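You operate a simulated robot arm through the tools that you are given. There is no shell and no other tool. Be economical: measure what you need, move in short steps, check, and stop when the job is done.

Carry out the task below with a simulated robot arm. There is one attempt and no reset: what you move stays moved.

TASK
Zero the counter and wind 4 metres on to the orange spindle's core.
Fine: reel and core stay on the winder, the green knob at GRIP, the black arm swung over to the core.

Only the result counts: the job must be done as asked and must still hold three seconds after the hand-in. Knocking over, shifting, dropping, spilling or breaking anything else fails it.

THE ROBOT
A 7-joint arm with a two-finger parallel gripper, fixed in place. Base frame: the origin is at the foot of the arm, x ahead of it, y to its left, z up. Units: m, rad, N and s.
Its first joint turns from -1.152 to 1.152 rad. Payload 2.5 kg.
The tool frame sits at the grasp point between the pads (the TCP): z along the fingers, y along the line on which they close. The tips reach 0.023 m beyond it. Largest opening 0.094 m; finger width 0.038, thickness 0.01; the body of the gripper, 0.054 by 0.096 m, starts 0.039 m behind the TCP.
Orientation is that of the tool frame in the base frame, as a unit quaternion [w, x, y, z]. With the fingers straight down and closing along the base's y, the tool's x points along the base's -x, its y along +y and its z along -z.

THE INTERFACE
- The arm moves only by the tool step_arm. Its argument "series" is a list of rows, each an object of numbers (a shift or turn left out is 0, a gripper value left out holds the last): "jaw": the gripper command, from -1 (fully open) to 1 (shut), values between in proportion; "x", "y", "z": the shift along the base's x, y, z in m; "ax", "ay", "az": the turn, a rotation vector about the base's x, y, z in rad. In form: [{"jaw": .., "x": .., "y": .., "z": .., "ax": .., "ay": .., "az": ..}, ...]. A call has 1 to 10 rows; each row shifts and turns the commanded pose from where the row before left it. A row lasts 0.2 s, in which the tool goes at most 0.05 m and 0.15 rad; a call with a longer step from one row to the next is refused whole, and so is a gripper value outside its range. A pose out of reach is approached as far as the arm can. The call stops where the force on the tool passes 40 N (or 10 N more than at its start, if that is more) or the arm is blocked; 0.2 s more then pass. Each finger travels about 0.108 m/s and halts on what it meets, pressing with about 41 N; the grip force reading is that of the motor and also rises with nothing between the fingers. The clock runs only during rows and for 0.2 s after the last one: add rows that do not move to give the fingers time. The reply holds the time, the measured pose of the TCP, the force on the tool along the base axes, the opening and the grip force, in the units named above and with some noise.
- Cameras (640 x 400 px; columns grow to the right, rows downward): "scene" is fixed at [0.091, -0.3906, 0.5612]; the picture's right is [0.97, -0.23, 0.00], its down [-0.09, -0.39, -0.92] and it looks along [0.21, 0.89, -0.40] (base axes); focal length 350 px, centre (320, 200). "wrist" rides on the gripper at [0.086, 0.016, -0.075] in the tool frame; the picture's right is [-0.18, 0.98, 0.00], its down [-0.58, -0.11, -0.81] and it looks along [-0.79, -0.15, 0.59] (tool axes); focal length 243 px, centre (320, 200). There is no depth. A picture from a camera that has moved, and an enlarged one, comes with that camera's place and axes in the base frame and with its lens.
- grab_frame(camera): a new picture of that camera. It takes no simulated time.
- close_up(camera, box): a new picture of the part [left, top, right, bottom] of that camera's present view, enlarged. It takes no simulated time.
- close_job(): hands the job in; it is judged then, once.

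Work in short steps. Places have to be worked out from the pictures, the camera data and where the tool is seen: move nearer, look again, correct. Check each grasp and each placing, and mend what went wrong. You have 120 turns and 64 pictures in all, those below and enlarged ones among them. Open the gripper and draw the arm clear of the work before you hand the job in, unless the task says otherwise; then end with one line.

The tools are called after "Call:" as name(argument=value, ...) on one line, values as JSON. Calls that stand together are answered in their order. step_arm: Moves the arm, as the interface text tells. Its arguments: {"type":"object","properties":{"series":{"type":"array","items":{"type":"object","properties":{"jaw":{"type":"number"},"x":{"type":"number"},"y":{"type":"number"},"z":{"type":"number"},"ax":{"type":"number"},"ay":{"type":"number"},"az":{"type":"number"}}}}},"required":["series"]} The other tools are called the same way: grab_frame (camera) takes a picture; close_up (camera, box) takes an enlarged picture of a part of a camera's view; close_job () hands the job in.

At the start:

```text
t: 0.0
tcp_pos: [0.3085, 0.271, 0.4004]
orientation: [0.0, 0.0, 1.0, 0.0]
contact_force: [0.3, -0.5, 0.3]
finger_gap: 0.0939
grasp_force: 0.1
```

scene: 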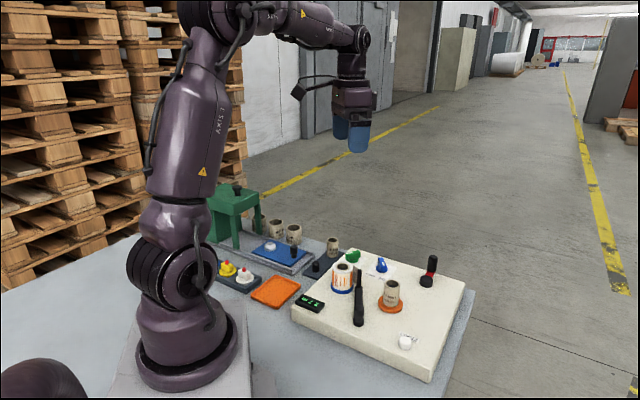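
wrist: 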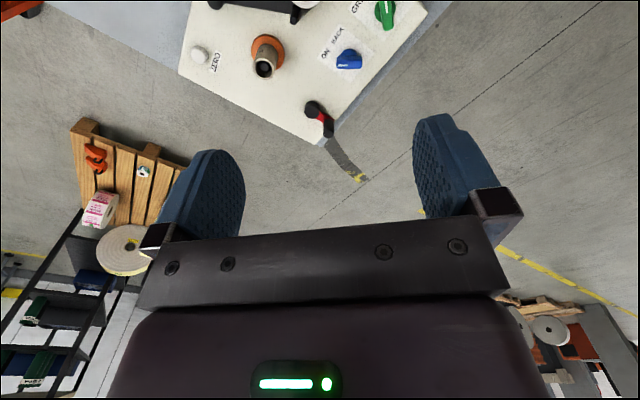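

Let me look closer at the winder in both views to identify the controls.

Call:
close_up(camera="scene", box=[280, 230, 480, 380])

Call:
close_up(camera="wrist", box=[170, 0, 430, 150])

Call:
close_up(camera="scene", box=[190, 180, 350, 320])

```text
2.67 times, centred on (380, 305) of scene
camera zoom: at [0.091, -0.3906, 0.5612], right [0.97, -0.23, 0.0], down [-0.09, -0.39, -0.92], along [0.21, 0.89, -0.4], focal length 934 px, centre (160, -80)
```

zoom: 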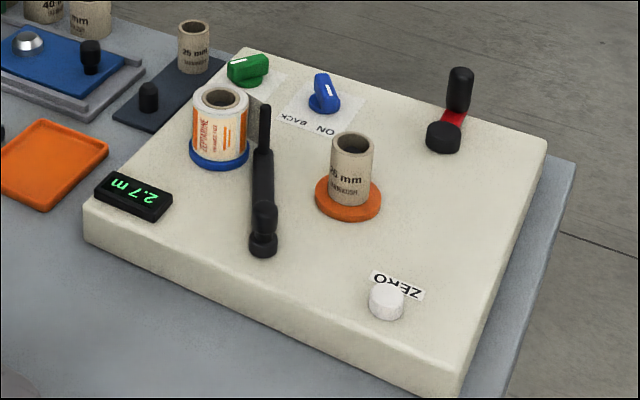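

```text
2.46 times, centred on (300, 75) of wrist
camera zoom: at [0.2209, 0.2871, 0.4751], right [0.18, 0.98, 0.0], down [0.58, -0.11, 0.81], along [0.79, -0.15, -0.59], focal length 597 px, centre (369, 508)
```

zoom: 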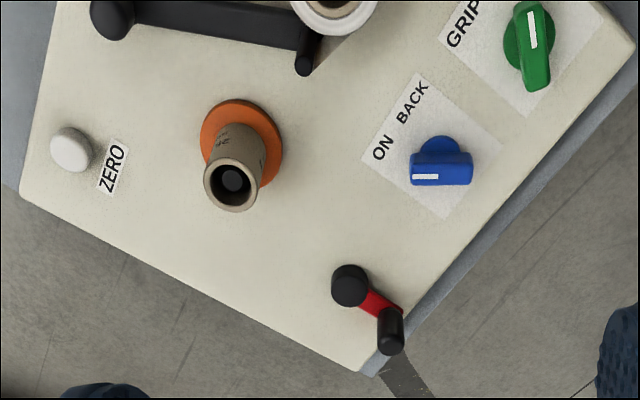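

```text
2.86 times, centred on (270, 250) of scene
camera zoom: at [0.091, -0.3906, 0.5612], right [0.97, -0.23, 0.0], down [-0.09, -0.39, -0.92], along [0.21, 0.89, -0.4], focal length 1001 px, centre (463, 57)
```

zoom: 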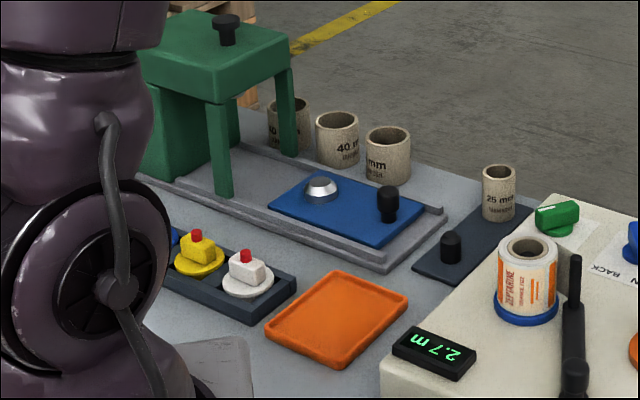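

The winder carries a reel on blue, a core on orange, ZERO at about (0.361, 0.059, 0.05), the crank hub at about (0.49, 0.221) and the handle at about (0.522, 0.2475). I'm moving back for a better overhead view of the knobs and the black arm.

Call:
step_arm(series=[{"x": -0.025, "y": -0.035}, {"x": -0.025, "y": -0.035}, {"x": -0.025, "y": -0.03}, {}, {}])

Call:
grab_frame(camera="wrist")

```text
t: 1.2
tcp_pos: [0.234, 0.1708, 0.4008]
orientation: [0.0, -0.001, 1.0, 0.0]
contact_force: [0.4, 0.5, 0.2]
finger_gap: 0.0941
grasp_force: 0.1
```

```text
58 pictures are left
camera wrist: at [0.1473, 0.1874, 0.4758], right [0.18, 0.98, 0.0], down [0.58, -0.11, 0.81], along [0.79, -0.15, -0.59], focal length 243 px, centre (320, 200)
```

wrist: 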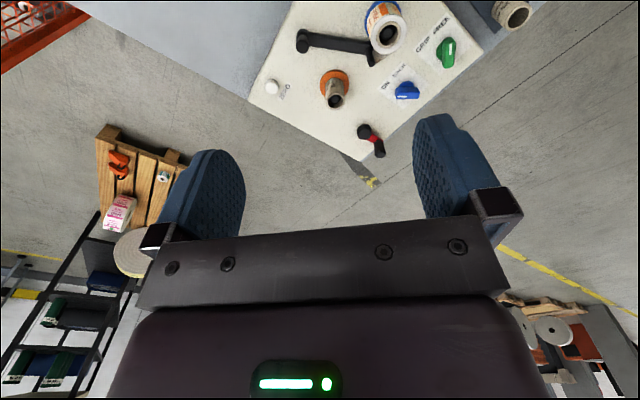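

The whole panel is in view now, so I'm enlarging it.

Call:
close_up(camera="wrist", box=[240, 0, 480, 150])

Call:
close_up(camera="wrist", box=[370, 10, 482, 110])

```text
2.67 times, centred on (360, 75) of wrist
camera zoom: at [0.1473, 0.1874, 0.4758], right [0.18, 0.98, 0.0], down [0.58, -0.11, 0.81], along [0.79, -0.15, -0.59], focal length 647 px, centre (213, 533)
```

zoom: 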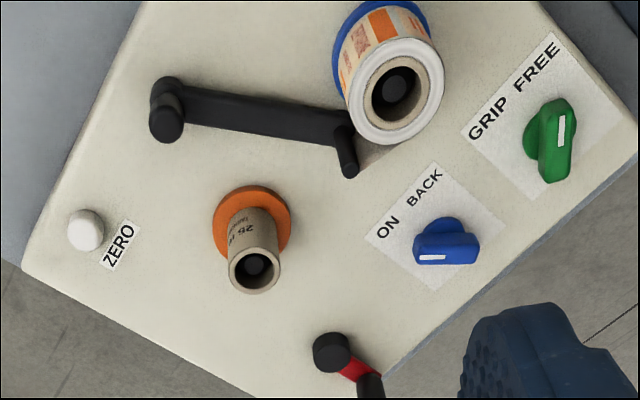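

```text
4.00 times, centred on (426, 60) of wrist
camera zoom: at [0.1473, 0.1874, 0.4758], right [0.18, 0.98, 0.0], down [0.58, -0.11, 0.81], along [0.79, -0.15, -0.59], focal length 970 px, centre (-104, 760)
```

zoom: 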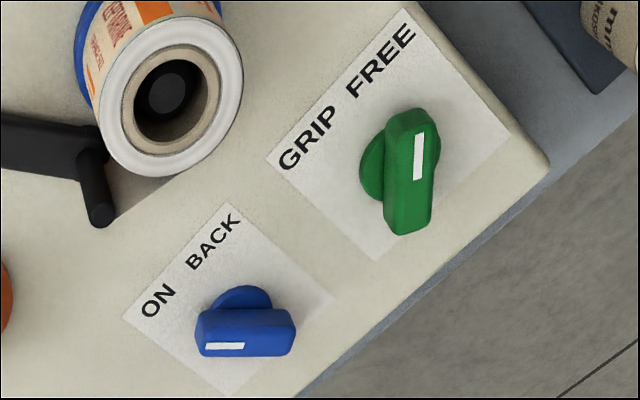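

Green is at FREE, blue is at ON, and the counter reads 2.7. The black arm's pivot is near (0.2955, 0.134) with its tip post near (0.329, 0.230), and the core is near (0.381, 0.172). I'll shut the fingers and come down behind the arm bar to push it in +x.

Call:
step_arm(series=[{"jaw": 1, "x": 0.02, "y": 0.005, "z": -0.04}, {"x": 0.02, "y": 0.005, "z": -0.04}, {"z": -0.045}, {"z": -0.045}, {"z": -0.045}, {"z": -0.045}, {}])

Call:
grab_frame(camera="scene")

Call:
grab_frame(camera="wrist")

```text
t: 2.8
tcp_pos: [0.273, 0.1805, 0.1385]
orientation: [-0.001, 0.0, 1.0, 0.0]
contact_force: [1.3, 1.1, -0.1]
finger_gap: 0.0
grasp_force: 41.2
```

```text
55 pictures are left
```

scene: 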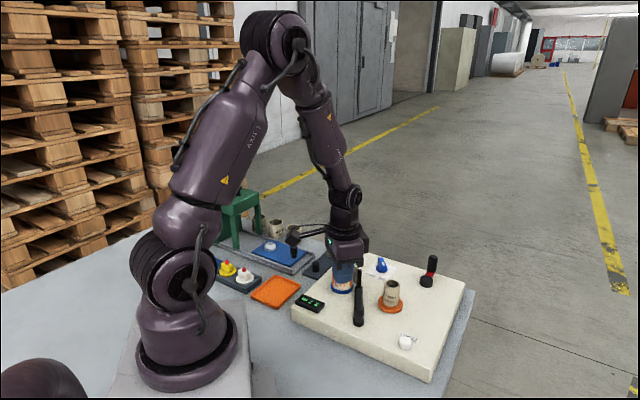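

```text
54 pictures are left
camera wrist: at [0.1868, 0.1974, 0.2132], right [0.18, 0.98, 0.0], down [0.58, -0.11, 0.81], along [0.79, -0.15, -0.59], focal length 243 px, centre (320, 200)
```

wrist: 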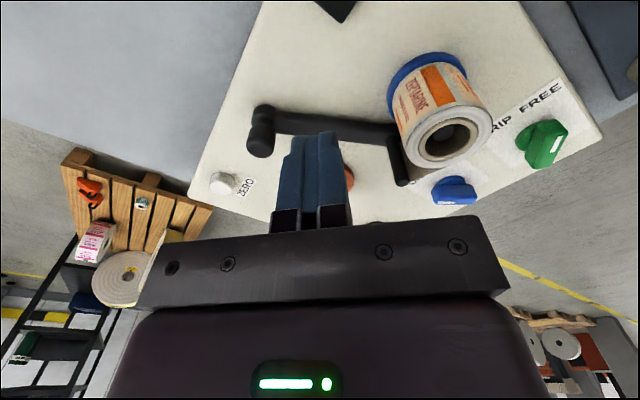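

The fingers sit behind the bar as planned. I'm descending slowly.

Call:
step_arm(series=[{"x": -0.003, "z": -0.03}, {"z": -0.02}, {"z": -0.018}, {}])

Call:
grab_frame(camera="wrist")

Call:
close_up(camera="scene", box=[280, 220, 480, 345])

```text
t: 3.8
tcp_pos: [0.269, 0.1797, 0.0707]
orientation: [0.0, 0.0, 1.0, 0.0]
contact_force: [-1.2, -0.1, 0.4]
finger_gap: 0.0
grasp_force: 41.2
```

```text
53 pictures are left
camera wrist: at [0.1829, 0.1972, 0.1457], right [0.18, 0.98, 0.0], down [0.58, -0.11, 0.81], along [0.79, -0.15, -0.59], focal length 243 px, centre (320, 200)
```

wrist: 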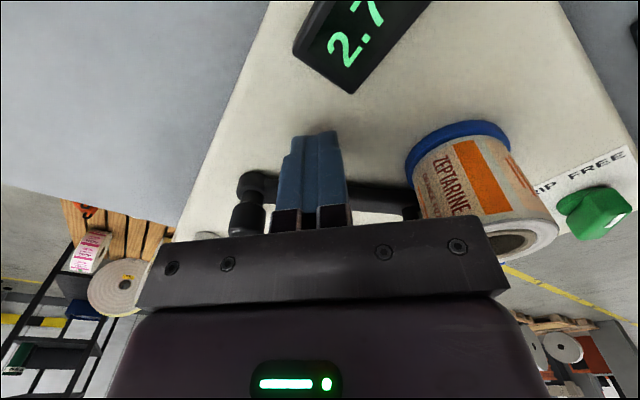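

```text
3.20 times, centred on (380, 282) of scene
camera zoom: at [0.091, -0.3906, 0.5612], right [0.97, -0.23, 0.0], down [-0.09, -0.39, -0.92], along [0.21, 0.89, -0.4], focal length 1121 px, centre (128, -64)
```

zoom: 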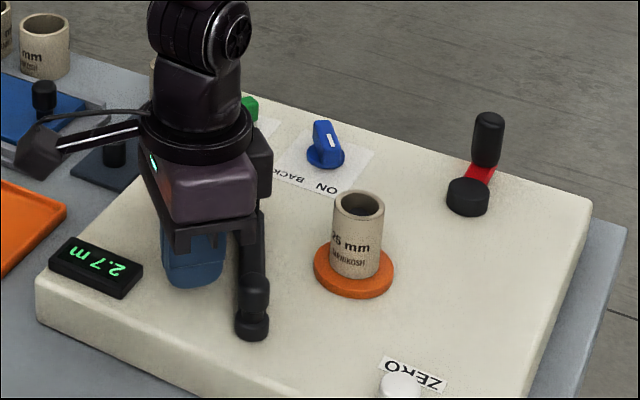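

The fingers are level with the bar and read no contact. I'm pushing in +x in small steps.

Call:
step_arm(series=[{"x": 0.008}, {"x": 0.008}, {"x": 0.006}, {"x": 0.006}, {"x": 0.006}, {}])

Call:
close_up(camera="scene", box=[280, 220, 480, 345])

```text
t: 4.5
tcp_pos: [0.2816, 0.1814, 0.0714]
orientation: [-0.008, -0.004, 1.0, -0.004]
contact_force: [-3.4, 1.2, 1.9]
finger_gap: 0.0
grasp_force: 40.9
stopped in row 3: the force on the tool passed its limit (the readings are from after the stop); the commanded pose is now the measured one
```

```text
3.20 times, centred on (380, 282) of scene
camera zoom: at [0.091, -0.3906, 0.5612], right [0.97, -0.23, 0.0], down [-0.09, -0.39, -0.92], along [0.21, 0.89, -0.4], focal length 1121 px, centre (128, -64)
```

zoom: 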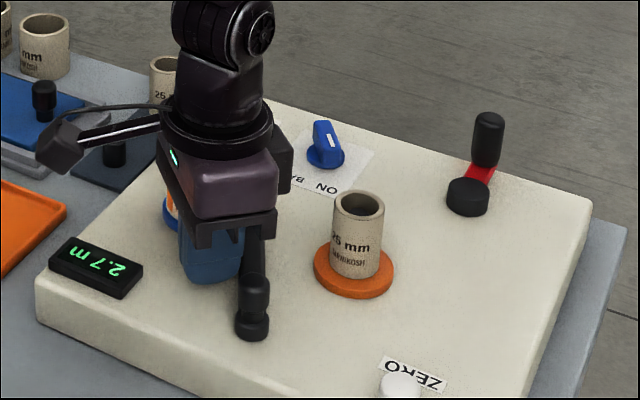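

The push tripped the force limit, so I'm checking the contact from the wrist.

Call:
grab_frame(camera="wrist")

```text
50 pictures are left
camera wrist: at [0.1966, 0.1975, 0.1477], right [0.18, 0.98, -0.01], down [0.6, -0.1, 0.8], along [0.78, -0.15, -0.6], focal length 243 px, centre (320, 200)
```

wrist: 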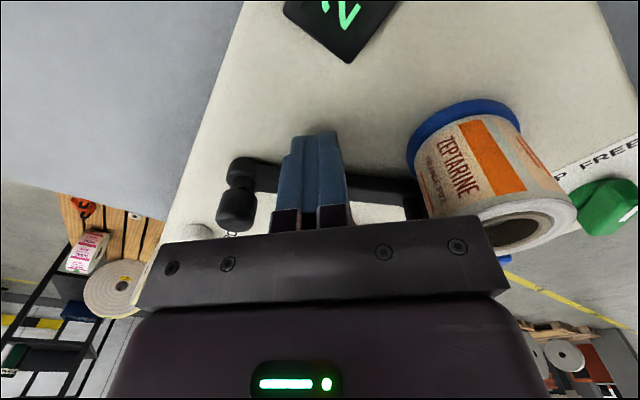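

The bar hasn't visibly moved yet, so the joint is probably stiff or detented. I'm backing off, shifting further out along the bar for leverage, and pushing more gently.

Call:
step_arm(series=[{"x": -0.004}, {"y": 0.012}, {"y": 0.008}, {"x": 0.006}, {"x": 0.003}, {"x": 0.003}, {"x": 0.003}, {"x": 0.003}, {"x": 0.003}, {}])

```text
t: 6.7
tcp_pos: [0.2955, 0.2044, 0.0706]
orientation: [-0.01, -0.008, 1.0, 0.001]
contact_force: [-24.8, 24.2, 3.2]
finger_gap: 0.0
grasp_force: 41.1
```

Contact force is about 35 N and there's some movement, so I'm checking where the bar is.

Call:
close_up(camera="scene", box=[280, 220, 480, 345])

Call:
grab_frame(camera="wrist")

```text
3.20 times, centred on (380, 282) of scene
camera zoom: at [0.091, -0.3906, 0.5612], right [0.97, -0.23, 0.0], down [-0.09, -0.39, -0.92], along [0.21, 0.89, -0.4], focal length 1121 px, centre (128, -64)
```

zoom: 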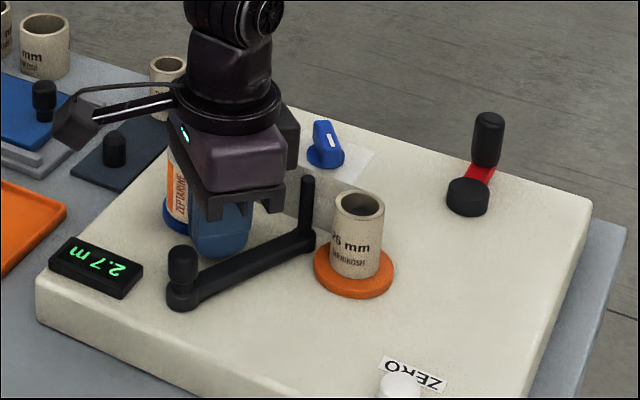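

```text
48 pictures are left
camera wrist: at [0.2105, 0.2206, 0.1481], right [0.17, 0.99, 0.0], down [0.6, -0.1, 0.79], along [0.78, -0.14, -0.61], focal length 243 px, centre (320, 200)
```

wrist: 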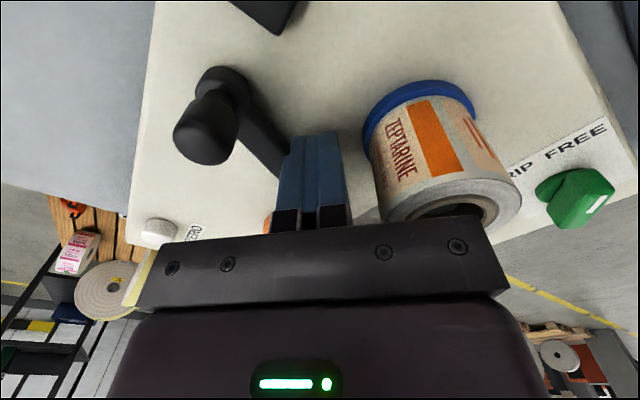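

The lever actually pivots near its middle, at about (0.31, 0.183). The post end has swung to about (0.356, 0.199) by the core, and the steady force suggests a stop. I'm backing off and rising to view it.

Call:
step_arm(series=[{"x": -0.006, "y": 0.001}, {"x": -0.004}, {"z": 0.04}, {"z": 0.05}, {"z": 0.05}, {"z": 0.05, "x": -0.02}, {"z": 0.05, "x": -0.02}, {"z": 0.04, "jaw": -1}, {}])

Call:
close_up(camera="wrist", box=[220, 0, 480, 162])

Call:
close_up(camera="scene", box=[280, 220, 480, 345])

```text
refused: row 6 steps farther than a row can; nothing moved
```

```text
2.46 times, centred on (350, 81) of wrist
camera zoom: at [0.2105, 0.2206, 0.1481], right [0.17, 0.99, 0.0], down [0.6, -0.1, 0.79], along [0.78, -0.14, -0.61], focal length 597 px, centre (246, 493)
```

zoom: 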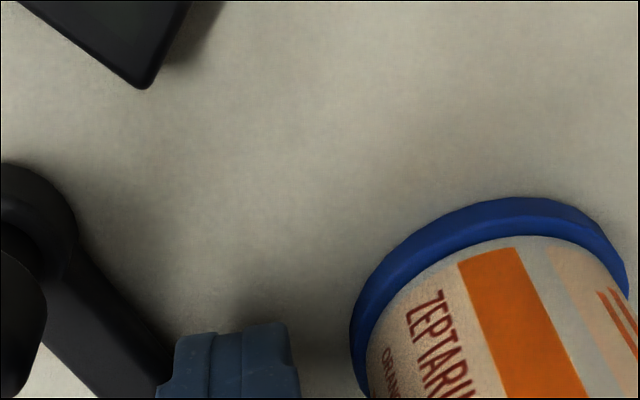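

```text
3.20 times, centred on (380, 282) of scene
camera zoom: at [0.091, -0.3906, 0.5612], right [0.97, -0.23, 0.0], down [-0.09, -0.39, -0.92], along [0.21, 0.89, -0.4], focal length 1121 px, centre (128, -64)
```

zoom: 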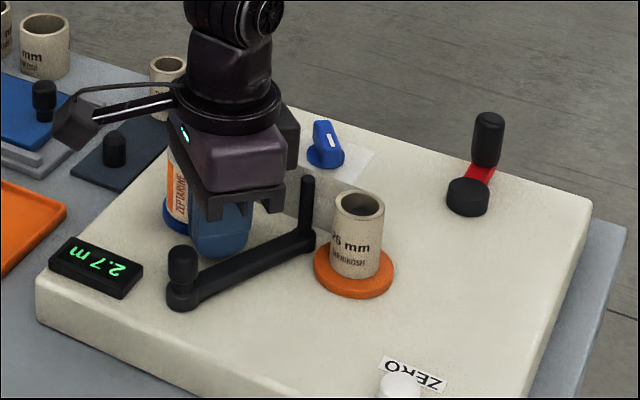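

One row was too long and the call was refused. I'm redoing the retreat with shorter rows.

Call:
step_arm(series=[{"x": -0.006, "y": 0.001}, {"x": -0.004}, {"z": 0.04}, {"z": 0.045}, {"z": 0.045}, {"z": 0.04, "x": -0.02}, {"z": 0.04, "x": -0.02}, {"z": 0.04, "jaw": -1}, {"z": 0.04}, {}])

Call:
close_up(camera="wrist", box=[220, 0, 480, 162])

```text
t: 8.9
tcp_pos: [0.2472, 0.2029, 0.3609]
orientation: [-0.008, -0.002, 1.0, -0.002]
contact_force: [-0.4, 0.4, 0.9]
finger_gap: 0.0942
grasp_force: 0.1
```

```text
2.46 times, centred on (350, 81) of wrist
camera zoom: at [0.1632, 0.2195, 0.4376], right [0.18, 0.98, -0.01], down [0.6, -0.1, 0.8], along [0.78, -0.15, -0.6], focal length 597 px, centre (246, 493)
```

zoom: 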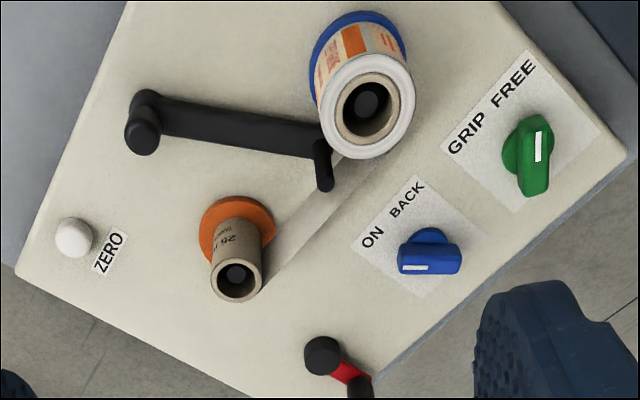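

The tape now runs from reel to core, but the arm sprang back. I'll set the green knob to GRIP next, moving over it at about (0.356, 0.357).

Call:
step_arm(series=[{"jaw": 0, "x": 0.0218, "y": 0.0308, "z": -0.025, "ay": -0.016}, {"x": 0.0218, "y": 0.0308, "z": -0.025, "az": 0.1}, {"x": 0.0218, "y": 0.0308, "z": -0.025, "az": 0.1}, {"x": 0.0218, "y": 0.0308, "z": -0.025}, {"x": 0.0218, "y": 0.0308, "z": -0.025}, {"z": -0.04}, {"z": -0.04}, {}])

Call:
grab_frame(camera="wrist")

Call:
close_up(camera="scene", box=[280, 180, 480, 345])

```text
t: 10.7
tcp_pos: [0.3593, 0.3574, 0.1546]
orientation: [0.0, -0.103, 0.995, -0.002]
contact_force: [0.5, 0.0, -0.3]
finger_gap: 0.0472
grasp_force: 0.2
```

```text
44 pictures are left
camera wrist: at [0.2717, 0.3569, 0.2302], right [-0.02, 1.0, -0.01], down [0.59, 0.02, 0.81], along [0.81, 0.01, -0.59], focal length 243 px, centre (320, 200)
```

wrist: 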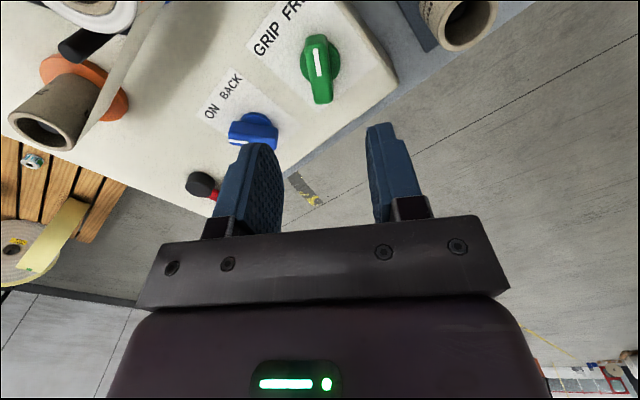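

```text
2.42 times, centred on (380, 262) of scene
camera zoom: at [0.091, -0.3906, 0.5612], right [0.97, -0.23, 0.0], down [-0.09, -0.39, -0.92], along [0.21, 0.89, -0.4], focal length 849 px, centre (174, 48)
```

zoom: 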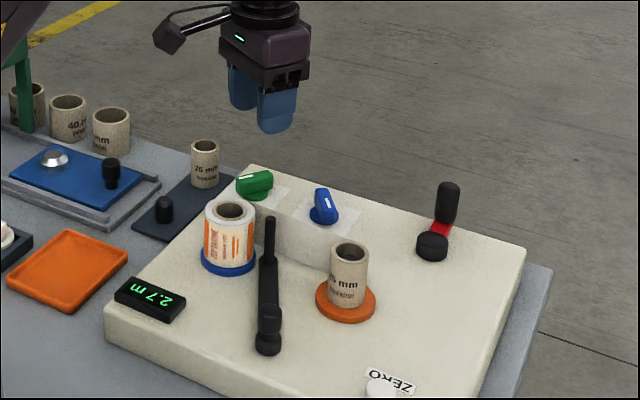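

The knob is right below. I'm descending with the fingers straddling its bar, then gripping.

Call:
step_arm(series=[{"x": -0.003, "y": -0.002, "z": -0.03}, {"z": -0.03}, {"z": -0.02}, {"z": -0.008}, {}, {"jaw": 1}, {}, {}])

Call:
grab_frame(camera="wrist")

```text
t: 12.5
tcp_pos: [0.3546, 0.3566, 0.0672]
orientation: [0.001, -0.104, 0.995, 0.0]
contact_force: [3.6, 21.3, -13.3]
finger_gap: 0.0284
grasp_force: 45.1
```

```text
42 pictures are left
camera wrist: at [0.2669, 0.3555, 0.1425], right [-0.02, 1.0, 0.0], down [0.59, 0.01, 0.81], along [0.81, 0.02, -0.59], focal length 243 px, centre (320, 200)
```

wrist: 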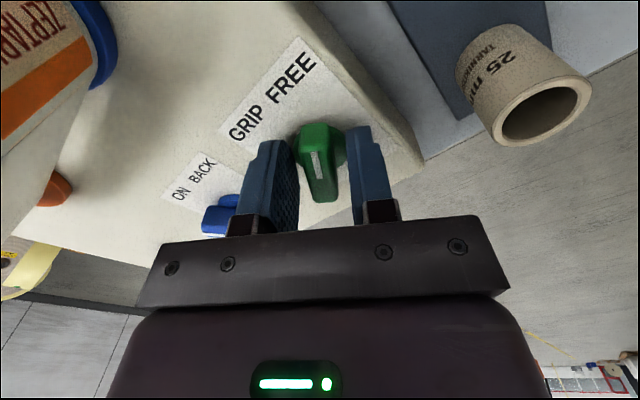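

The fingers closed on the knob's round base, with a 28 mm gap. I'll open slightly, raise 10 mm and grip the bar instead.

Call:
step_arm(series=[{"jaw": 0}, {"z": 0.01}, {"y": -0.001}, {"jaw": 1}, {}, {}])

```text
t: 13.9
tcp_pos: [0.3552, 0.3573, 0.0784]
orientation: [0.001, -0.104, 0.995, 0.001]
contact_force: [-1.3, 31.1, -8.7]
finger_gap: 0.0144
grasp_force: 45.2
```

I'm now gripping the bar at 14 mm. I'll ease the sideways force and turn by +az.

Call:
step_arm(series=[{"y": 0.002}, {"y": 0.001}, {"az": 0.12}, {"az": 0.12}, {"az": 0.12}, {}])

Call:
grab_frame(camera="wrist")

```text
t: 15.3
tcp_pos: [0.3546, 0.3563, 0.0783]
orientation: [0.0, -0.281, 0.96, -0.003]
contact_force: [-12.6, 7.2, 8.6]
finger_gap: 0.0146
grasp_force: 44.8
```

```text
41 pictures are left
camera wrist: at [0.2728, 0.324, 0.1534], right [-0.37, 0.93, -0.01], down [0.55, 0.23, 0.8], along [0.75, 0.3, -0.59], focal length 243 px, centre (320, 200)
```

wrist: 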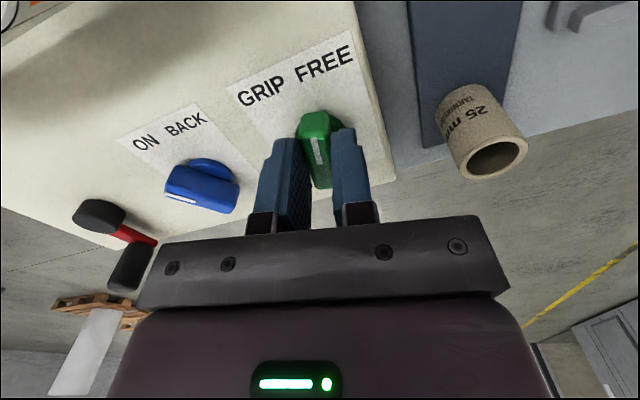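

The knob is following the gripper, so I'm continuing the turn.

Call:
step_arm(series=[{"az": 0.12}, {"az": 0.12}, {"az": 0.12}, {"az": 0.12}, {"az": 0.12}, {"az": 0.12}, {}])

Call:
grab_frame(camera="wrist")

```text
t: 16.9
tcp_pos: [0.3571, 0.3547, 0.0791]
orientation: [0.001, -0.6, 0.8, -0.004]
contact_force: [-11.3, -11.0, 3.0]
finger_gap: 0.0147
grasp_force: 44.8
```

```text
40 pictures are left
camera wrist: at [0.3157, 0.2769, 0.1532], right [-0.89, 0.45, -0.01], down [0.26, 0.53, 0.81], along [0.37, 0.72, -0.59], focal length 243 px, centre (320, 200)
```

wrist: 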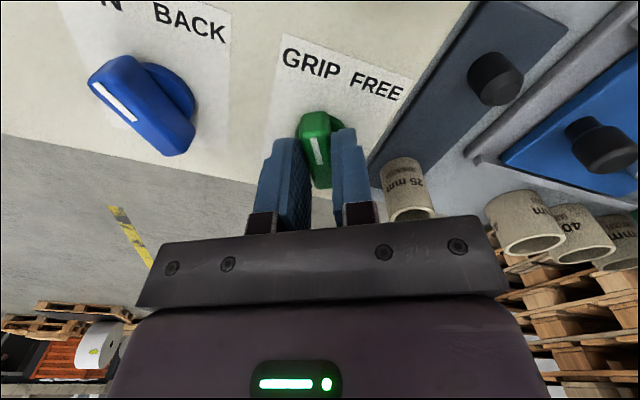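

It's pointing close to GRIP now. I'm turning a bit further until it stops.

Call:
step_arm(series=[{"az": 0.08}, {"az": 0.08}, {"az": 0.08}, {}])

Call:
grab_frame(camera="wrist")

```text
t: 17.9
tcp_pos: [0.3571, 0.3556, 0.0784]
orientation: [0.002, -0.689, 0.725, -0.003]
contact_force: [6.2, -6.2, -10.9]
finger_gap: 0.019
grasp_force: 45.0
```

```text
39 pictures are left
camera wrist: at [0.3354, 0.2698, 0.1532], right [-0.97, 0.23, -0.01], down [0.13, 0.58, 0.81], along [0.19, 0.78, -0.59], focal length 243 px, centre (320, 200)
```

wrist: 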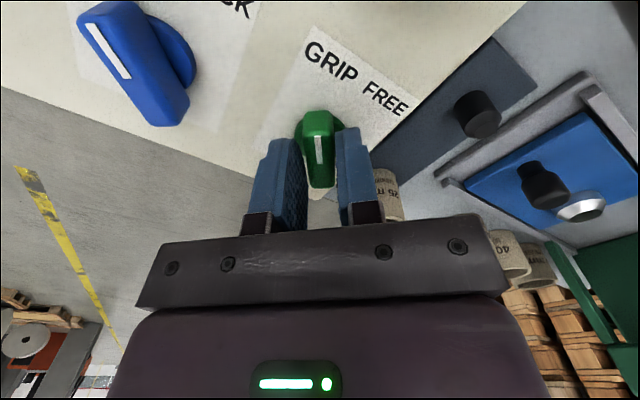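

The gap widened because the knob reached its stop at GRIP. I'm releasing it and rising straight up, then turning back.

Call:
step_arm(series=[{"jaw": 0}, {"jaw": 0}, {"z": 0.03}, {"z": 0.04}, {"z": 0.04, "az": -0.14, "y": -0.01}, {"z": 0.03, "az": -0.15, "y": -0.03}, {"az": -0.15, "y": -0.04}, {"az": -0.15, "y": -0.04}, {"az": -0.15, "y": -0.03}, {"az": -0.15, "x": -0.03}])

Call:
step_arm(series=[{"x": -0.03, "az": -0.15}, {"x": -0.03, "az": -0.15, "z": 0.03}, {"x": -0.03, "az": -0.15, "z": 0.03}, {"az": -0.15, "z": 0.04}, {"az": -0.15, "z": 0.03}, {}])

Call:
close_up(camera="wrist", box=[220, 0, 480, 162])

```text
t: 20.1
tcp_pos: [0.3276, 0.2057, 0.2181]
orientation: [0.0, -0.312, 0.95, -0.002]
contact_force: [-0.1, 0.1, 0.5]
finger_gap: 0.0471
grasp_force: 0.1
```

```text
t: 21.5
tcp_pos: [0.2333, 0.2069, 0.3491]
orientation: [0.0, 0.058, 0.998, -0.002]
contact_force: [0.4, -0.6, -1.2]
finger_gap: 0.047
grasp_force: 0.0
```

```text
2.46 times, centred on (350, 81) of wrist
camera zoom: at [0.1499, 0.2334, 0.4232], right [0.3, 0.96, -0.01], down [0.57, -0.17, 0.81], along [0.77, -0.24, -0.59], focal length 597 px, centre (246, 493)
```

zoom: 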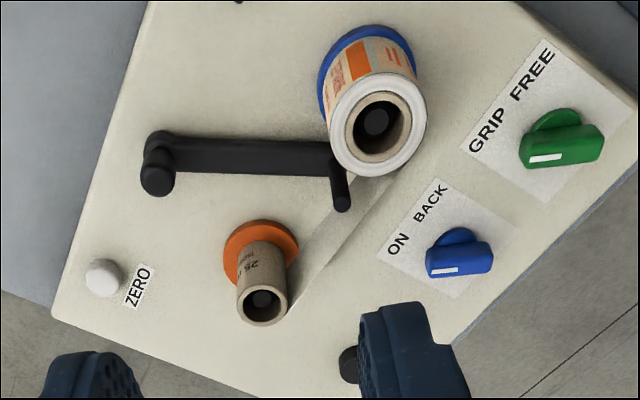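

Green is at GRIP and blue is at ON, but the black arm returned to the reel side. I'll take it by its knob end at about (0.2955, 0.134) and swing it over with control to see whether it stays.

Call:
step_arm(series=[{"x": 0.02, "y": -0.024, "z": -0.03, "az": 0.116}, {"x": 0.021, "y": -0.024, "z": -0.03}, {"x": 0.021, "y": -0.025, "z": -0.03}, {"z": -0.045}, {"z": -0.045}, {"z": -0.03}, {}])

Call:
grab_frame(camera="wrist")

Call:
close_up(camera="scene", box=[280, 220, 480, 345])

```text
t: 23.1
tcp_pos: [0.2958, 0.1332, 0.1392]
orientation: [-0.001, -0.002, 1.0, -0.003]
contact_force: [0.3, 1.0, -0.2]
finger_gap: 0.0469
grasp_force: 0.1
```

```text
37 pictures are left
camera wrist: at [0.2084, 0.1498, 0.2131], right [0.18, 0.98, -0.01], down [0.58, -0.1, 0.81], along [0.79, -0.15, -0.59], focal length 243 px, centre (320, 200)
```

wrist: 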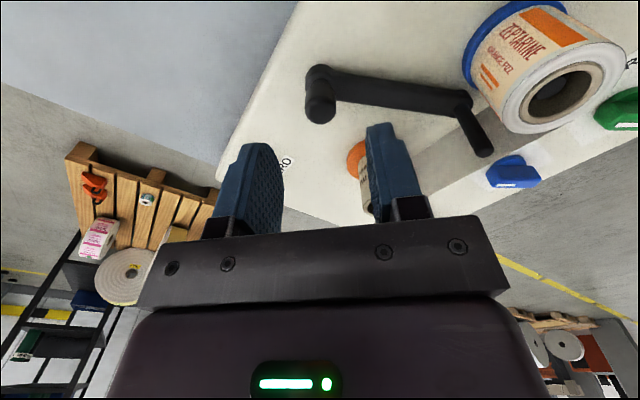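

```text
3.20 times, centred on (380, 282) of scene
camera zoom: at [0.091, -0.3906, 0.5612], right [0.97, -0.23, 0.0], down [-0.09, -0.39, -0.92], along [0.21, 0.89, -0.4], focal length 1121 px, centre (128, -64)
```

zoom: 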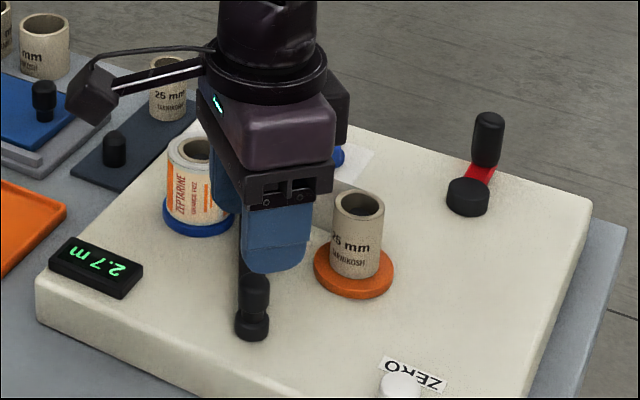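

The knob top is at about (0.295, 0.133), directly below. I'm descending and gripping it.

Call:
step_arm(series=[{"z": -0.03}, {"z": -0.02}, {"z": -0.004}, {"jaw": 1}, {}, {}])

```text
t: 24.5
tcp_pos: [0.297, 0.133, 0.0841]
orientation: [0.0, -0.002, 1.0, -0.002]
contact_force: [0.2, 3.9, -6.1]
finger_gap: 0.0191
grasp_force: 44.5
```

I'm holding the knob at a 19 mm gap and swinging it clockwise along an arc about the pivot.

Call:
step_arm(series=[{"x": -0.0085, "y": 0.0033, "az": -0.14}, {"x": -0.0078, "y": 0.0046, "az": -0.14}, {"x": -0.0068, "y": 0.006, "az": -0.14}, {"x": -0.0057, "y": 0.007, "az": -0.14}, {}])

Call:
close_up(camera="scene", box=[280, 220, 480, 345])

```text
t: 25.7
tcp_pos: [0.2689, 0.1539, 0.0856]
orientation: [-0.001, 0.276, 0.961, -0.003]
contact_force: [5.4, -1.1, -15.7]
finger_gap: 0.0192
grasp_force: 45.0
```

```text
3.20 times, centred on (380, 282) of scene
camera zoom: at [0.091, -0.3906, 0.5613], right [0.97, -0.23, 0.0], down [-0.09, -0.39, -0.92], along [0.21, 0.89, -0.4], focal length 1121 px, centre (128, -64)
```

zoom: 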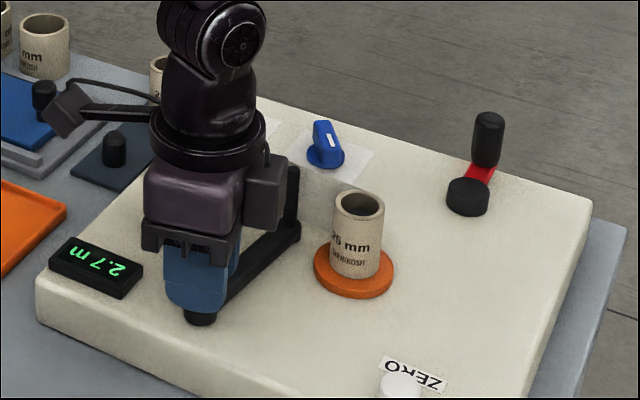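

It moves easily. I'm continuing towards the stop.

Call:
step_arm(series=[{"x": -0.0044, "y": 0.0079, "az": -0.14}, {"x": -0.002, "y": 0.0051, "az": -0.08}, {"x": -0.0015, "y": 0.006, "az": -0.1}, {"x": -0.0006, "y": 0.006, "az": -0.1}, {}])

Call:
close_up(camera="scene", box=[280, 220, 480, 345])

```text
t: 26.6
tcp_pos: [0.2612, 0.1698, 0.0838]
orientation: [-0.003, 0.438, 0.899, -0.008]
contact_force: [0.7, -3.8, 3.0]
finger_gap: 0.0192
grasp_force: 45.1
stopped in row 4: the force on the tool passed its limit (the readings are from after the stop); the commanded pose is now the measured one
```

```text
3.20 times, centred on (380, 282) of scene
camera zoom: at [0.091, -0.3906, 0.5612], right [0.97, -0.23, 0.0], down [-0.09, -0.39, -0.92], along [0.21, 0.89, -0.4], focal length 1121 px, centre (128, -64)
```

zoom: 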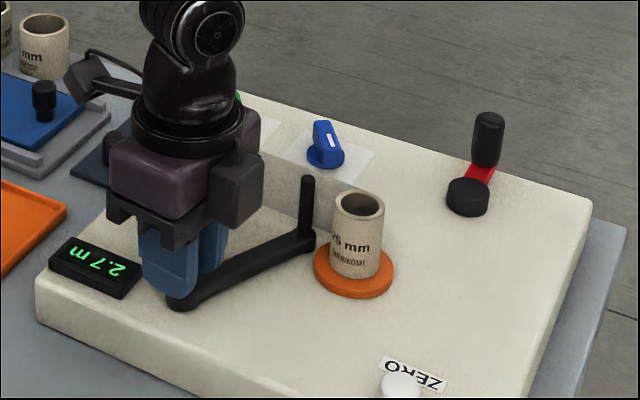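

The arm is at its end stop by the core. I'm releasing it to see whether it stays.

Call:
step_arm(series=[{"jaw": -0.2}, {}, {"z": 0.03}, {"z": 0.04}, {}])

Call:
close_up(camera="scene", box=[280, 220, 480, 345])

```text
t: 27.8
tcp_pos: [0.2615, 0.1698, 0.1541]
orientation: [-0.003, 0.438, 0.899, -0.008]
contact_force: [0.2, -0.8, -0.8]
finger_gap: 0.0565
grasp_force: 0.1
```

```text
3.20 times, centred on (380, 282) of scene
camera zoom: at [0.091, -0.3906, 0.5612], right [0.97, -0.23, 0.0], down [-0.09, -0.39, -0.92], along [0.21, 0.89, -0.4], focal length 1121 px, centre (128, -64)
```

zoom: 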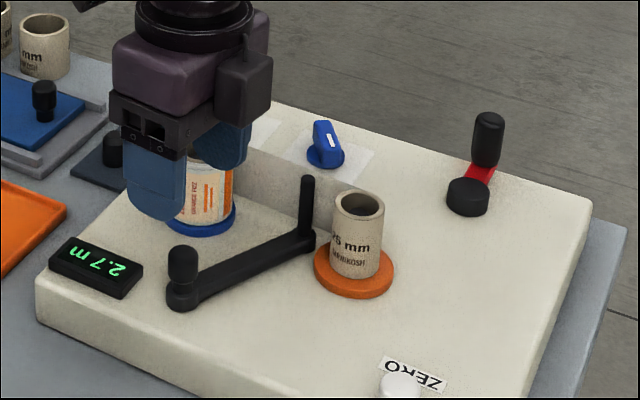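

It stays now with GRIP set. Next I move over the ZERO button at about (0.361, 0.059) with the fingers shut.

Call:
step_arm(series=[{"jaw": 1, "az": 0.14}, {"x": 0.02, "y": -0.022, "az": 0.14}, {"x": 0.02, "y": -0.022, "az": 0.14}, {"x": 0.02, "y": -0.022, "az": 0.14}, {"x": 0.02, "y": -0.022, "az": 0.14}, {"x": 0.02, "y": -0.022, "az": 0.14}, {"az": 0.06, "z": -0.03}, {}])

Call:
grab_frame(camera="wrist")

Call:
close_up(camera="scene", box=[280, 220, 480, 345])

```text
t: 29.6
tcp_pos: [0.3611, 0.0599, 0.1231]
orientation: [0.002, 0.003, 1.0, -0.009]
contact_force: [-0.4, 0.1, -0.1]
finger_gap: 0.0
grasp_force: 41.3
```

```text
32 pictures are left
camera wrist: at [0.2743, 0.0781, 0.1977], right [0.19, 0.98, -0.02], down [0.58, -0.1, 0.81], along [0.79, -0.16, -0.59], focal length 243 px, centre (320, 200)
```

wrist: 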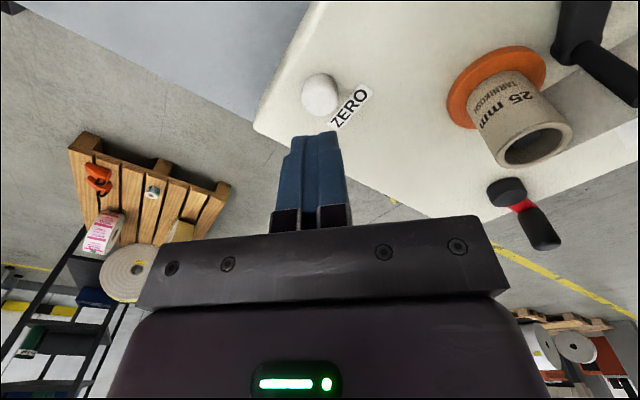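

```text
3.20 times, centred on (380, 282) of scene
camera zoom: at [0.091, -0.3906, 0.5612], right [0.97, -0.23, 0.0], down [-0.09, -0.39, -0.92], along [0.21, 0.89, -0.4], focal length 1121 px, centre (128, -64)
```

zoom: 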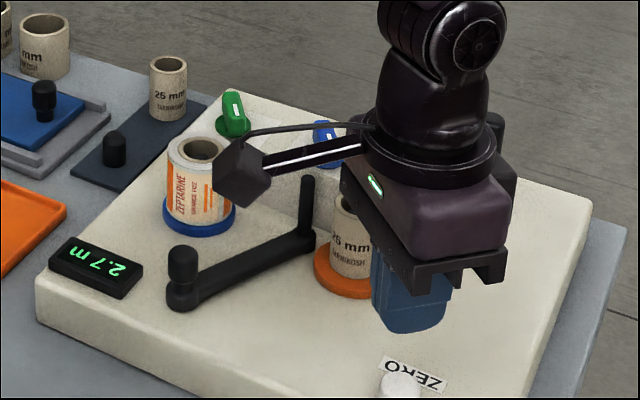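

The button is directly under the tips. I'm descending to press it gently.

Call:
step_arm(series=[{"z": -0.03}, {"z": -0.015}, {"z": -0.004}, {"z": -0.003}, {"z": -0.003}, {"z": -0.003}, {}])

Call:
close_up(camera="scene", box=[280, 220, 480, 345])

```text
t: 31.2
tcp_pos: [0.3593, 0.0599, 0.0656]
orientation: [0.002, 0.003, 1.0, -0.008]
contact_force: [-4.3, -1.2, 18.6]
finger_gap: 0.0
grasp_force: 41.1
```

```text
3.20 times, centred on (380, 282) of scene
camera zoom: at [0.0909, -0.3906, 0.5613], right [0.97, -0.23, 0.0], down [-0.09, -0.39, -0.92], along [0.21, 0.89, -0.4], focal length 1121 px, centre (128, -64)
```

zoom: 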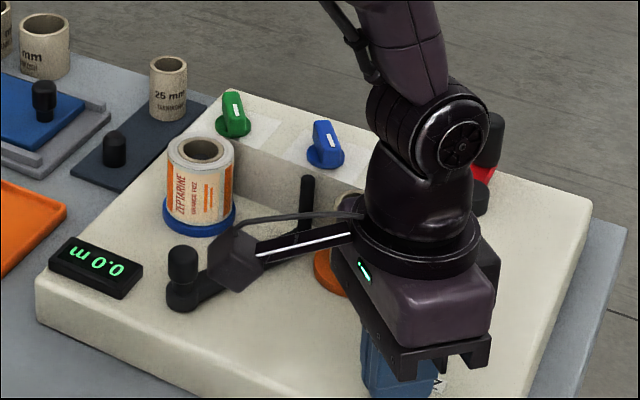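

The counter reads 0.0 m. I'm rising and moving above the crank handle at about (0.522, 0.2475).

Call:
step_arm(series=[{"z": 0.04}, {"z": 0.045, "jaw": 0}, {"x": 0.027, "y": 0.031}, {"x": 0.027, "y": 0.031}, {"x": 0.027, "y": 0.031}, {"x": 0.027, "y": 0.031}, {"x": 0.027, "y": 0.032}, {"x": 0.027, "y": 0.032}, {}])

Call:
grab_frame(camera="wrist")

Call:
close_up(camera="scene", box=[280, 220, 480, 345])

```text
t: 33.2
tcp_pos: [0.5208, 0.2471, 0.1495]
orientation: [0.001, 0.003, 1.0, -0.01]
contact_force: [0.4, 1.2, -0.6]
finger_gap: 0.0471
grasp_force: 0.0
```

```text
29 pictures are left
camera wrist: at [0.4337, 0.2657, 0.2256], right [0.19, 0.98, -0.02], down [0.58, -0.1, 0.81], along [0.79, -0.17, -0.59], focal length 243 px, centre (320, 200)
```

wrist: 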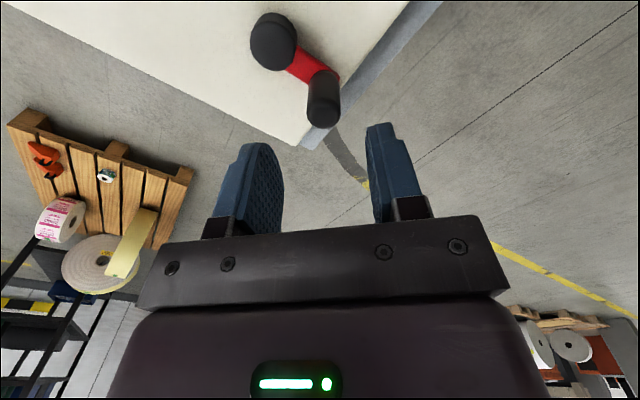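

```text
3.20 times, centred on (380, 282) of scene
camera zoom: at [0.091, -0.3906, 0.5612], right [0.97, -0.23, 0.0], down [-0.09, -0.39, -0.92], along [0.21, 0.89, -0.4], focal length 1121 px, centre (128, -64)
```

zoom: 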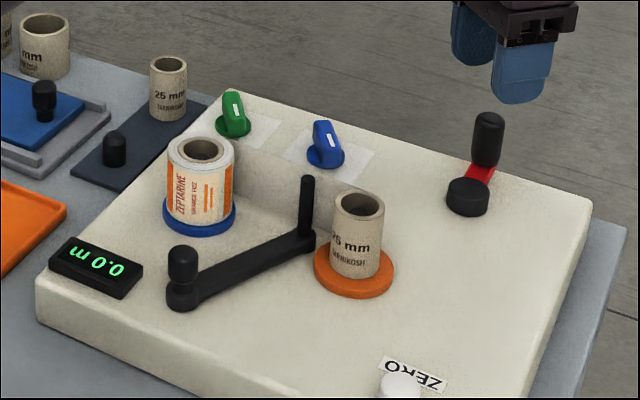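

The hub is at about (0.490, 0.221) and the handle at about (0.519, 0.248), with a radius of about 0.04. I'm descending and gripping the handle.

Call:
step_arm(series=[{"x": -0.001, "z": -0.03}, {"z": -0.025}, {"z": -0.005}, {"jaw": 1}, {}, {}])

Call:
grab_frame(camera="wrist")

```text
t: 34.6
tcp_pos: [0.5202, 0.2467, 0.091]
orientation: [0.0, 0.003, 1.0, -0.008]
contact_force: [3.9, 2.1, -4.5]
finger_gap: 0.0217
grasp_force: 44.5
```

```text
27 pictures are left
camera wrist: at [0.4339, 0.2658, 0.1658], right [0.19, 0.98, -0.01], down [0.58, -0.1, 0.81], along [0.79, -0.16, -0.59], focal length 243 px, centre (320, 200)
```

wrist: 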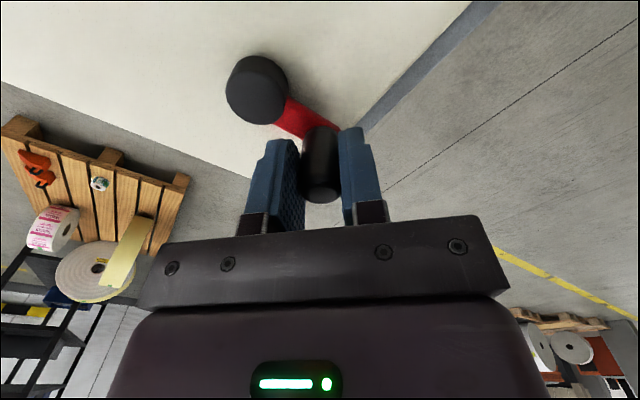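

I have a good grip at a 21.7 mm gap. I'm trying a clockwise turn of about 72° to see how the counter responds.

Call:
step_arm(series=[{"x": 0.0066, "y": -0.0105}, {"x": 0.0029, "y": -0.012}, {"x": -0.0008, "y": -0.0123}, {"x": -0.0046, "y": -0.0114}, {}])

Call:
close_up(camera="scene", box=[280, 220, 480, 345])

```text
t: 35.8
tcp_pos: [0.5251, 0.1992, 0.091]
orientation: [0.003, 0.005, 1.0, -0.011]
contact_force: [20.3, -11.6, -5.9]
finger_gap: 0.0214
grasp_force: 44.8
```

```text
3.20 times, centred on (380, 282) of scene
camera zoom: at [0.091, -0.3906, 0.5612], right [0.97, -0.23, 0.0], down [-0.09, -0.39, -0.92], along [0.21, 0.89, -0.4], focal length 1121 px, centre (128, -64)
```

zoom: 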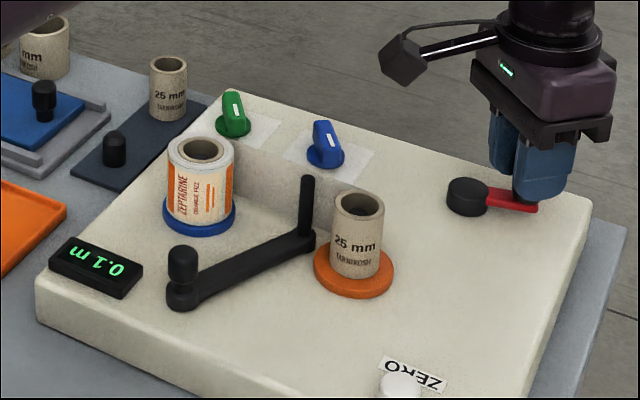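

The counter rose to 0.1 m and the core turned, so clockwise is winding on. I'm making one full clockwise turn.

Call:
step_arm(series=[{"x": -0.0178, "y": -0.0172}, {"x": -0.0252, "y": -0.0023}, {"x": -0.0217, "y": 0.0131}, {"x": -0.0099, "y": 0.0233}, {"x": 0.0057, "y": 0.0247}, {"x": 0.0191, "y": 0.0166}, {"x": 0.0252, "y": 0.0023}, {"x": 0.0217, "y": -0.0131}, {"x": 0.0099, "y": -0.0233}, {"x": -0.0057, "y": -0.0247}])

Call:
close_up(camera="scene", box=[280, 220, 480, 345])

```text
t: 38.0
tcp_pos: [0.526, 0.1999, 0.0903]
orientation: [0.001, 0.003, 1.0, -0.008]
contact_force: [2.7, -1.9, 11.2]
finger_gap: 0.0214
grasp_force: 45.0
```

```text
3.20 times, centred on (380, 282) of scene
camera zoom: at [0.0909, -0.3906, 0.5612], right [0.97, -0.23, 0.0], down [-0.09, -0.39, -0.92], along [0.21, 0.89, -0.4], focal length 1121 px, centre (128, -64)
```

zoom: 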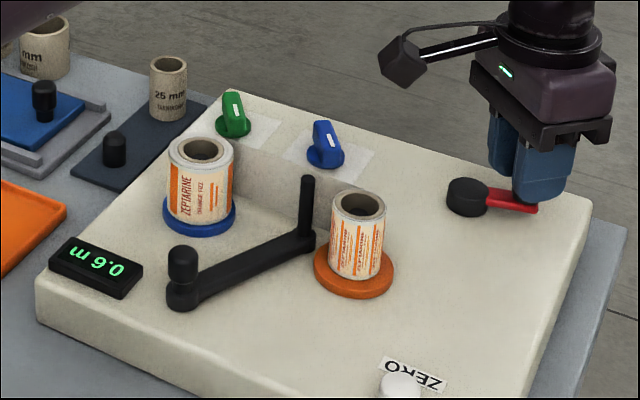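

The counter shows 0.6 m after 1.2 turns, so about 0.5 m per turn, and tape is building up on the core. I'm making three more turns.

Call:
step_arm(series=[{"x": -0.0191, "y": -0.0166}, {"x": -0.0252, "y": -0.0023}, {"x": -0.0217, "y": 0.0131}, {"x": -0.0099, "y": 0.0233}, {"x": 0.0057, "y": 0.0247}, {"x": 0.0191, "y": 0.0166}, {"x": 0.0252, "y": 0.0023}, {"x": 0.0217, "y": -0.0131}, {"x": 0.0099, "y": -0.0233}, {"x": -0.0057, "y": -0.0247}])

Call:
step_arm(series=[{"x": -0.0191, "y": -0.0166}, {"x": -0.0252, "y": -0.0023}, {"x": -0.0217, "y": 0.0131}, {"x": -0.0099, "y": 0.0233}, {"x": 0.0057, "y": 0.0247}, {"x": 0.0191, "y": 0.0166}, {"x": 0.0252, "y": 0.0023}, {"x": 0.0217, "y": -0.0131}, {"x": 0.0099, "y": -0.0233}, {"x": -0.0057, "y": -0.0247}])

Call:
step_arm(series=[{"x": -0.0191, "y": -0.0166}, {"x": -0.0252, "y": -0.0023}, {"x": -0.0217, "y": 0.0131}, {"x": -0.0099, "y": 0.0233}, {"x": 0.0057, "y": 0.0247}, {"x": 0.0191, "y": 0.0166}, {"x": 0.0252, "y": 0.0023}, {"x": 0.0217, "y": -0.0131}, {"x": 0.0099, "y": -0.0233}, {"x": -0.0057, "y": -0.0247}])

Call:
close_up(camera="scene", box=[280, 220, 480, 345])

```text
t: 40.2
tcp_pos: [0.5272, 0.2014, 0.0909]
orientation: [0.001, 0.003, 1.0, -0.008]
contact_force: [1.6, 0.0, -6.9]
finger_gap: 0.0219
grasp_force: 45.3
```

```text
t: 42.4
tcp_pos: [0.5258, 0.2019, 0.0908]
orientation: [0.001, 0.002, 1.0, -0.007]
contact_force: [-4.1, 1.9, -3.2]
finger_gap: 0.0213
grasp_force: 45.2
```

```text
t: 44.6
tcp_pos: [0.5268, 0.2017, 0.0897]
orientation: [0.002, 0.003, 1.0, -0.007]
contact_force: [-6.8, 3.6, 2.3]
finger_gap: 0.0216
grasp_force: 45.1
```

```text
3.20 times, centred on (380, 282) of scene
camera zoom: at [0.091, -0.3906, 0.5612], right [0.97, -0.23, 0.0], down [-0.09, -0.39, -0.92], along [0.21, 0.89, -0.4], focal length 1121 px, centre (128, -64)
```

zoom: 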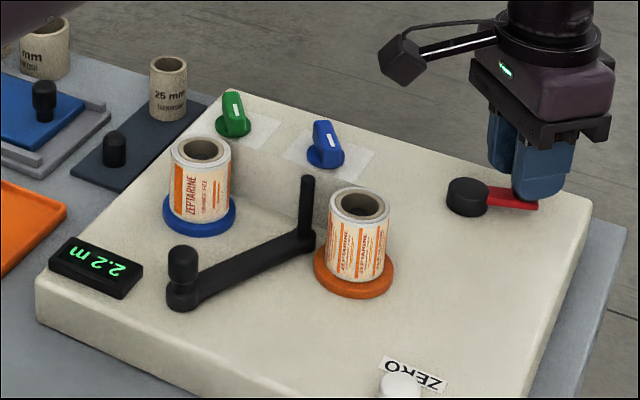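

It reads 2.2 m, with about 0.53 m per turn. Three more turns should reach about 3.8.

Call:
step_arm(series=[{"x": -0.0191, "y": -0.0166}, {"x": -0.0252, "y": -0.0023}, {"x": -0.0217, "y": 0.0131}, {"x": -0.0099, "y": 0.0233}, {"x": 0.0057, "y": 0.0247}, {"x": 0.0191, "y": 0.0166}, {"x": 0.0252, "y": 0.0023}, {"x": 0.0217, "y": -0.0131}, {"x": 0.0099, "y": -0.0233}, {"x": -0.0057, "y": -0.0247}])

Call:
step_arm(series=[{"x": -0.0191, "y": -0.0166}, {"x": -0.0252, "y": -0.0023}, {"x": -0.0217, "y": 0.0131}, {"x": -0.0099, "y": 0.0233}, {"x": 0.0057, "y": 0.0247}, {"x": 0.0191, "y": 0.0166}, {"x": 0.0252, "y": 0.0023}, {"x": 0.0217, "y": -0.0131}, {"x": 0.0099, "y": -0.0233}, {"x": -0.0057, "y": -0.0247}])

Call:
close_up(camera="scene", box=[280, 220, 480, 345])

```text
t: 46.8
tcp_pos: [0.525, 0.2014, 0.0913]
orientation: [0.002, 0.002, 1.0, -0.006]
contact_force: [-7.9, 4.2, -1.7]
finger_gap: 0.0219
grasp_force: 45.2
```

```text
t: 49.0
tcp_pos: [0.5262, 0.2012, 0.0909]
orientation: [0.002, 0.003, 1.0, -0.008]
contact_force: [0.1, 0.2, -8.9]
finger_gap: 0.0215
grasp_force: 44.9
```

```text
3.20 times, centred on (380, 282) of scene
camera zoom: at [0.091, -0.3905, 0.5612], right [0.97, -0.23, 0.0], down [-0.09, -0.39, -0.92], along [0.21, 0.89, -0.4], focal length 1121 px, centre (128, -64)
```

zoom: 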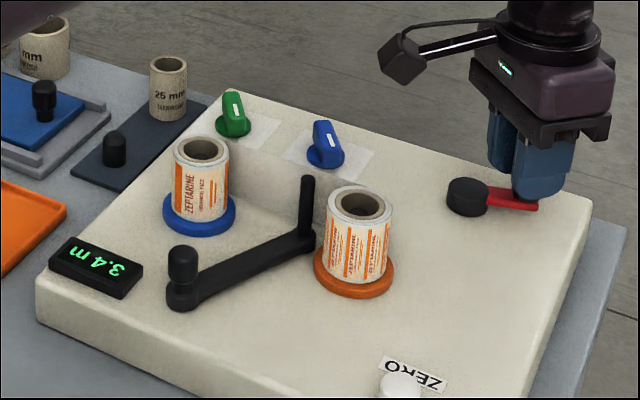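

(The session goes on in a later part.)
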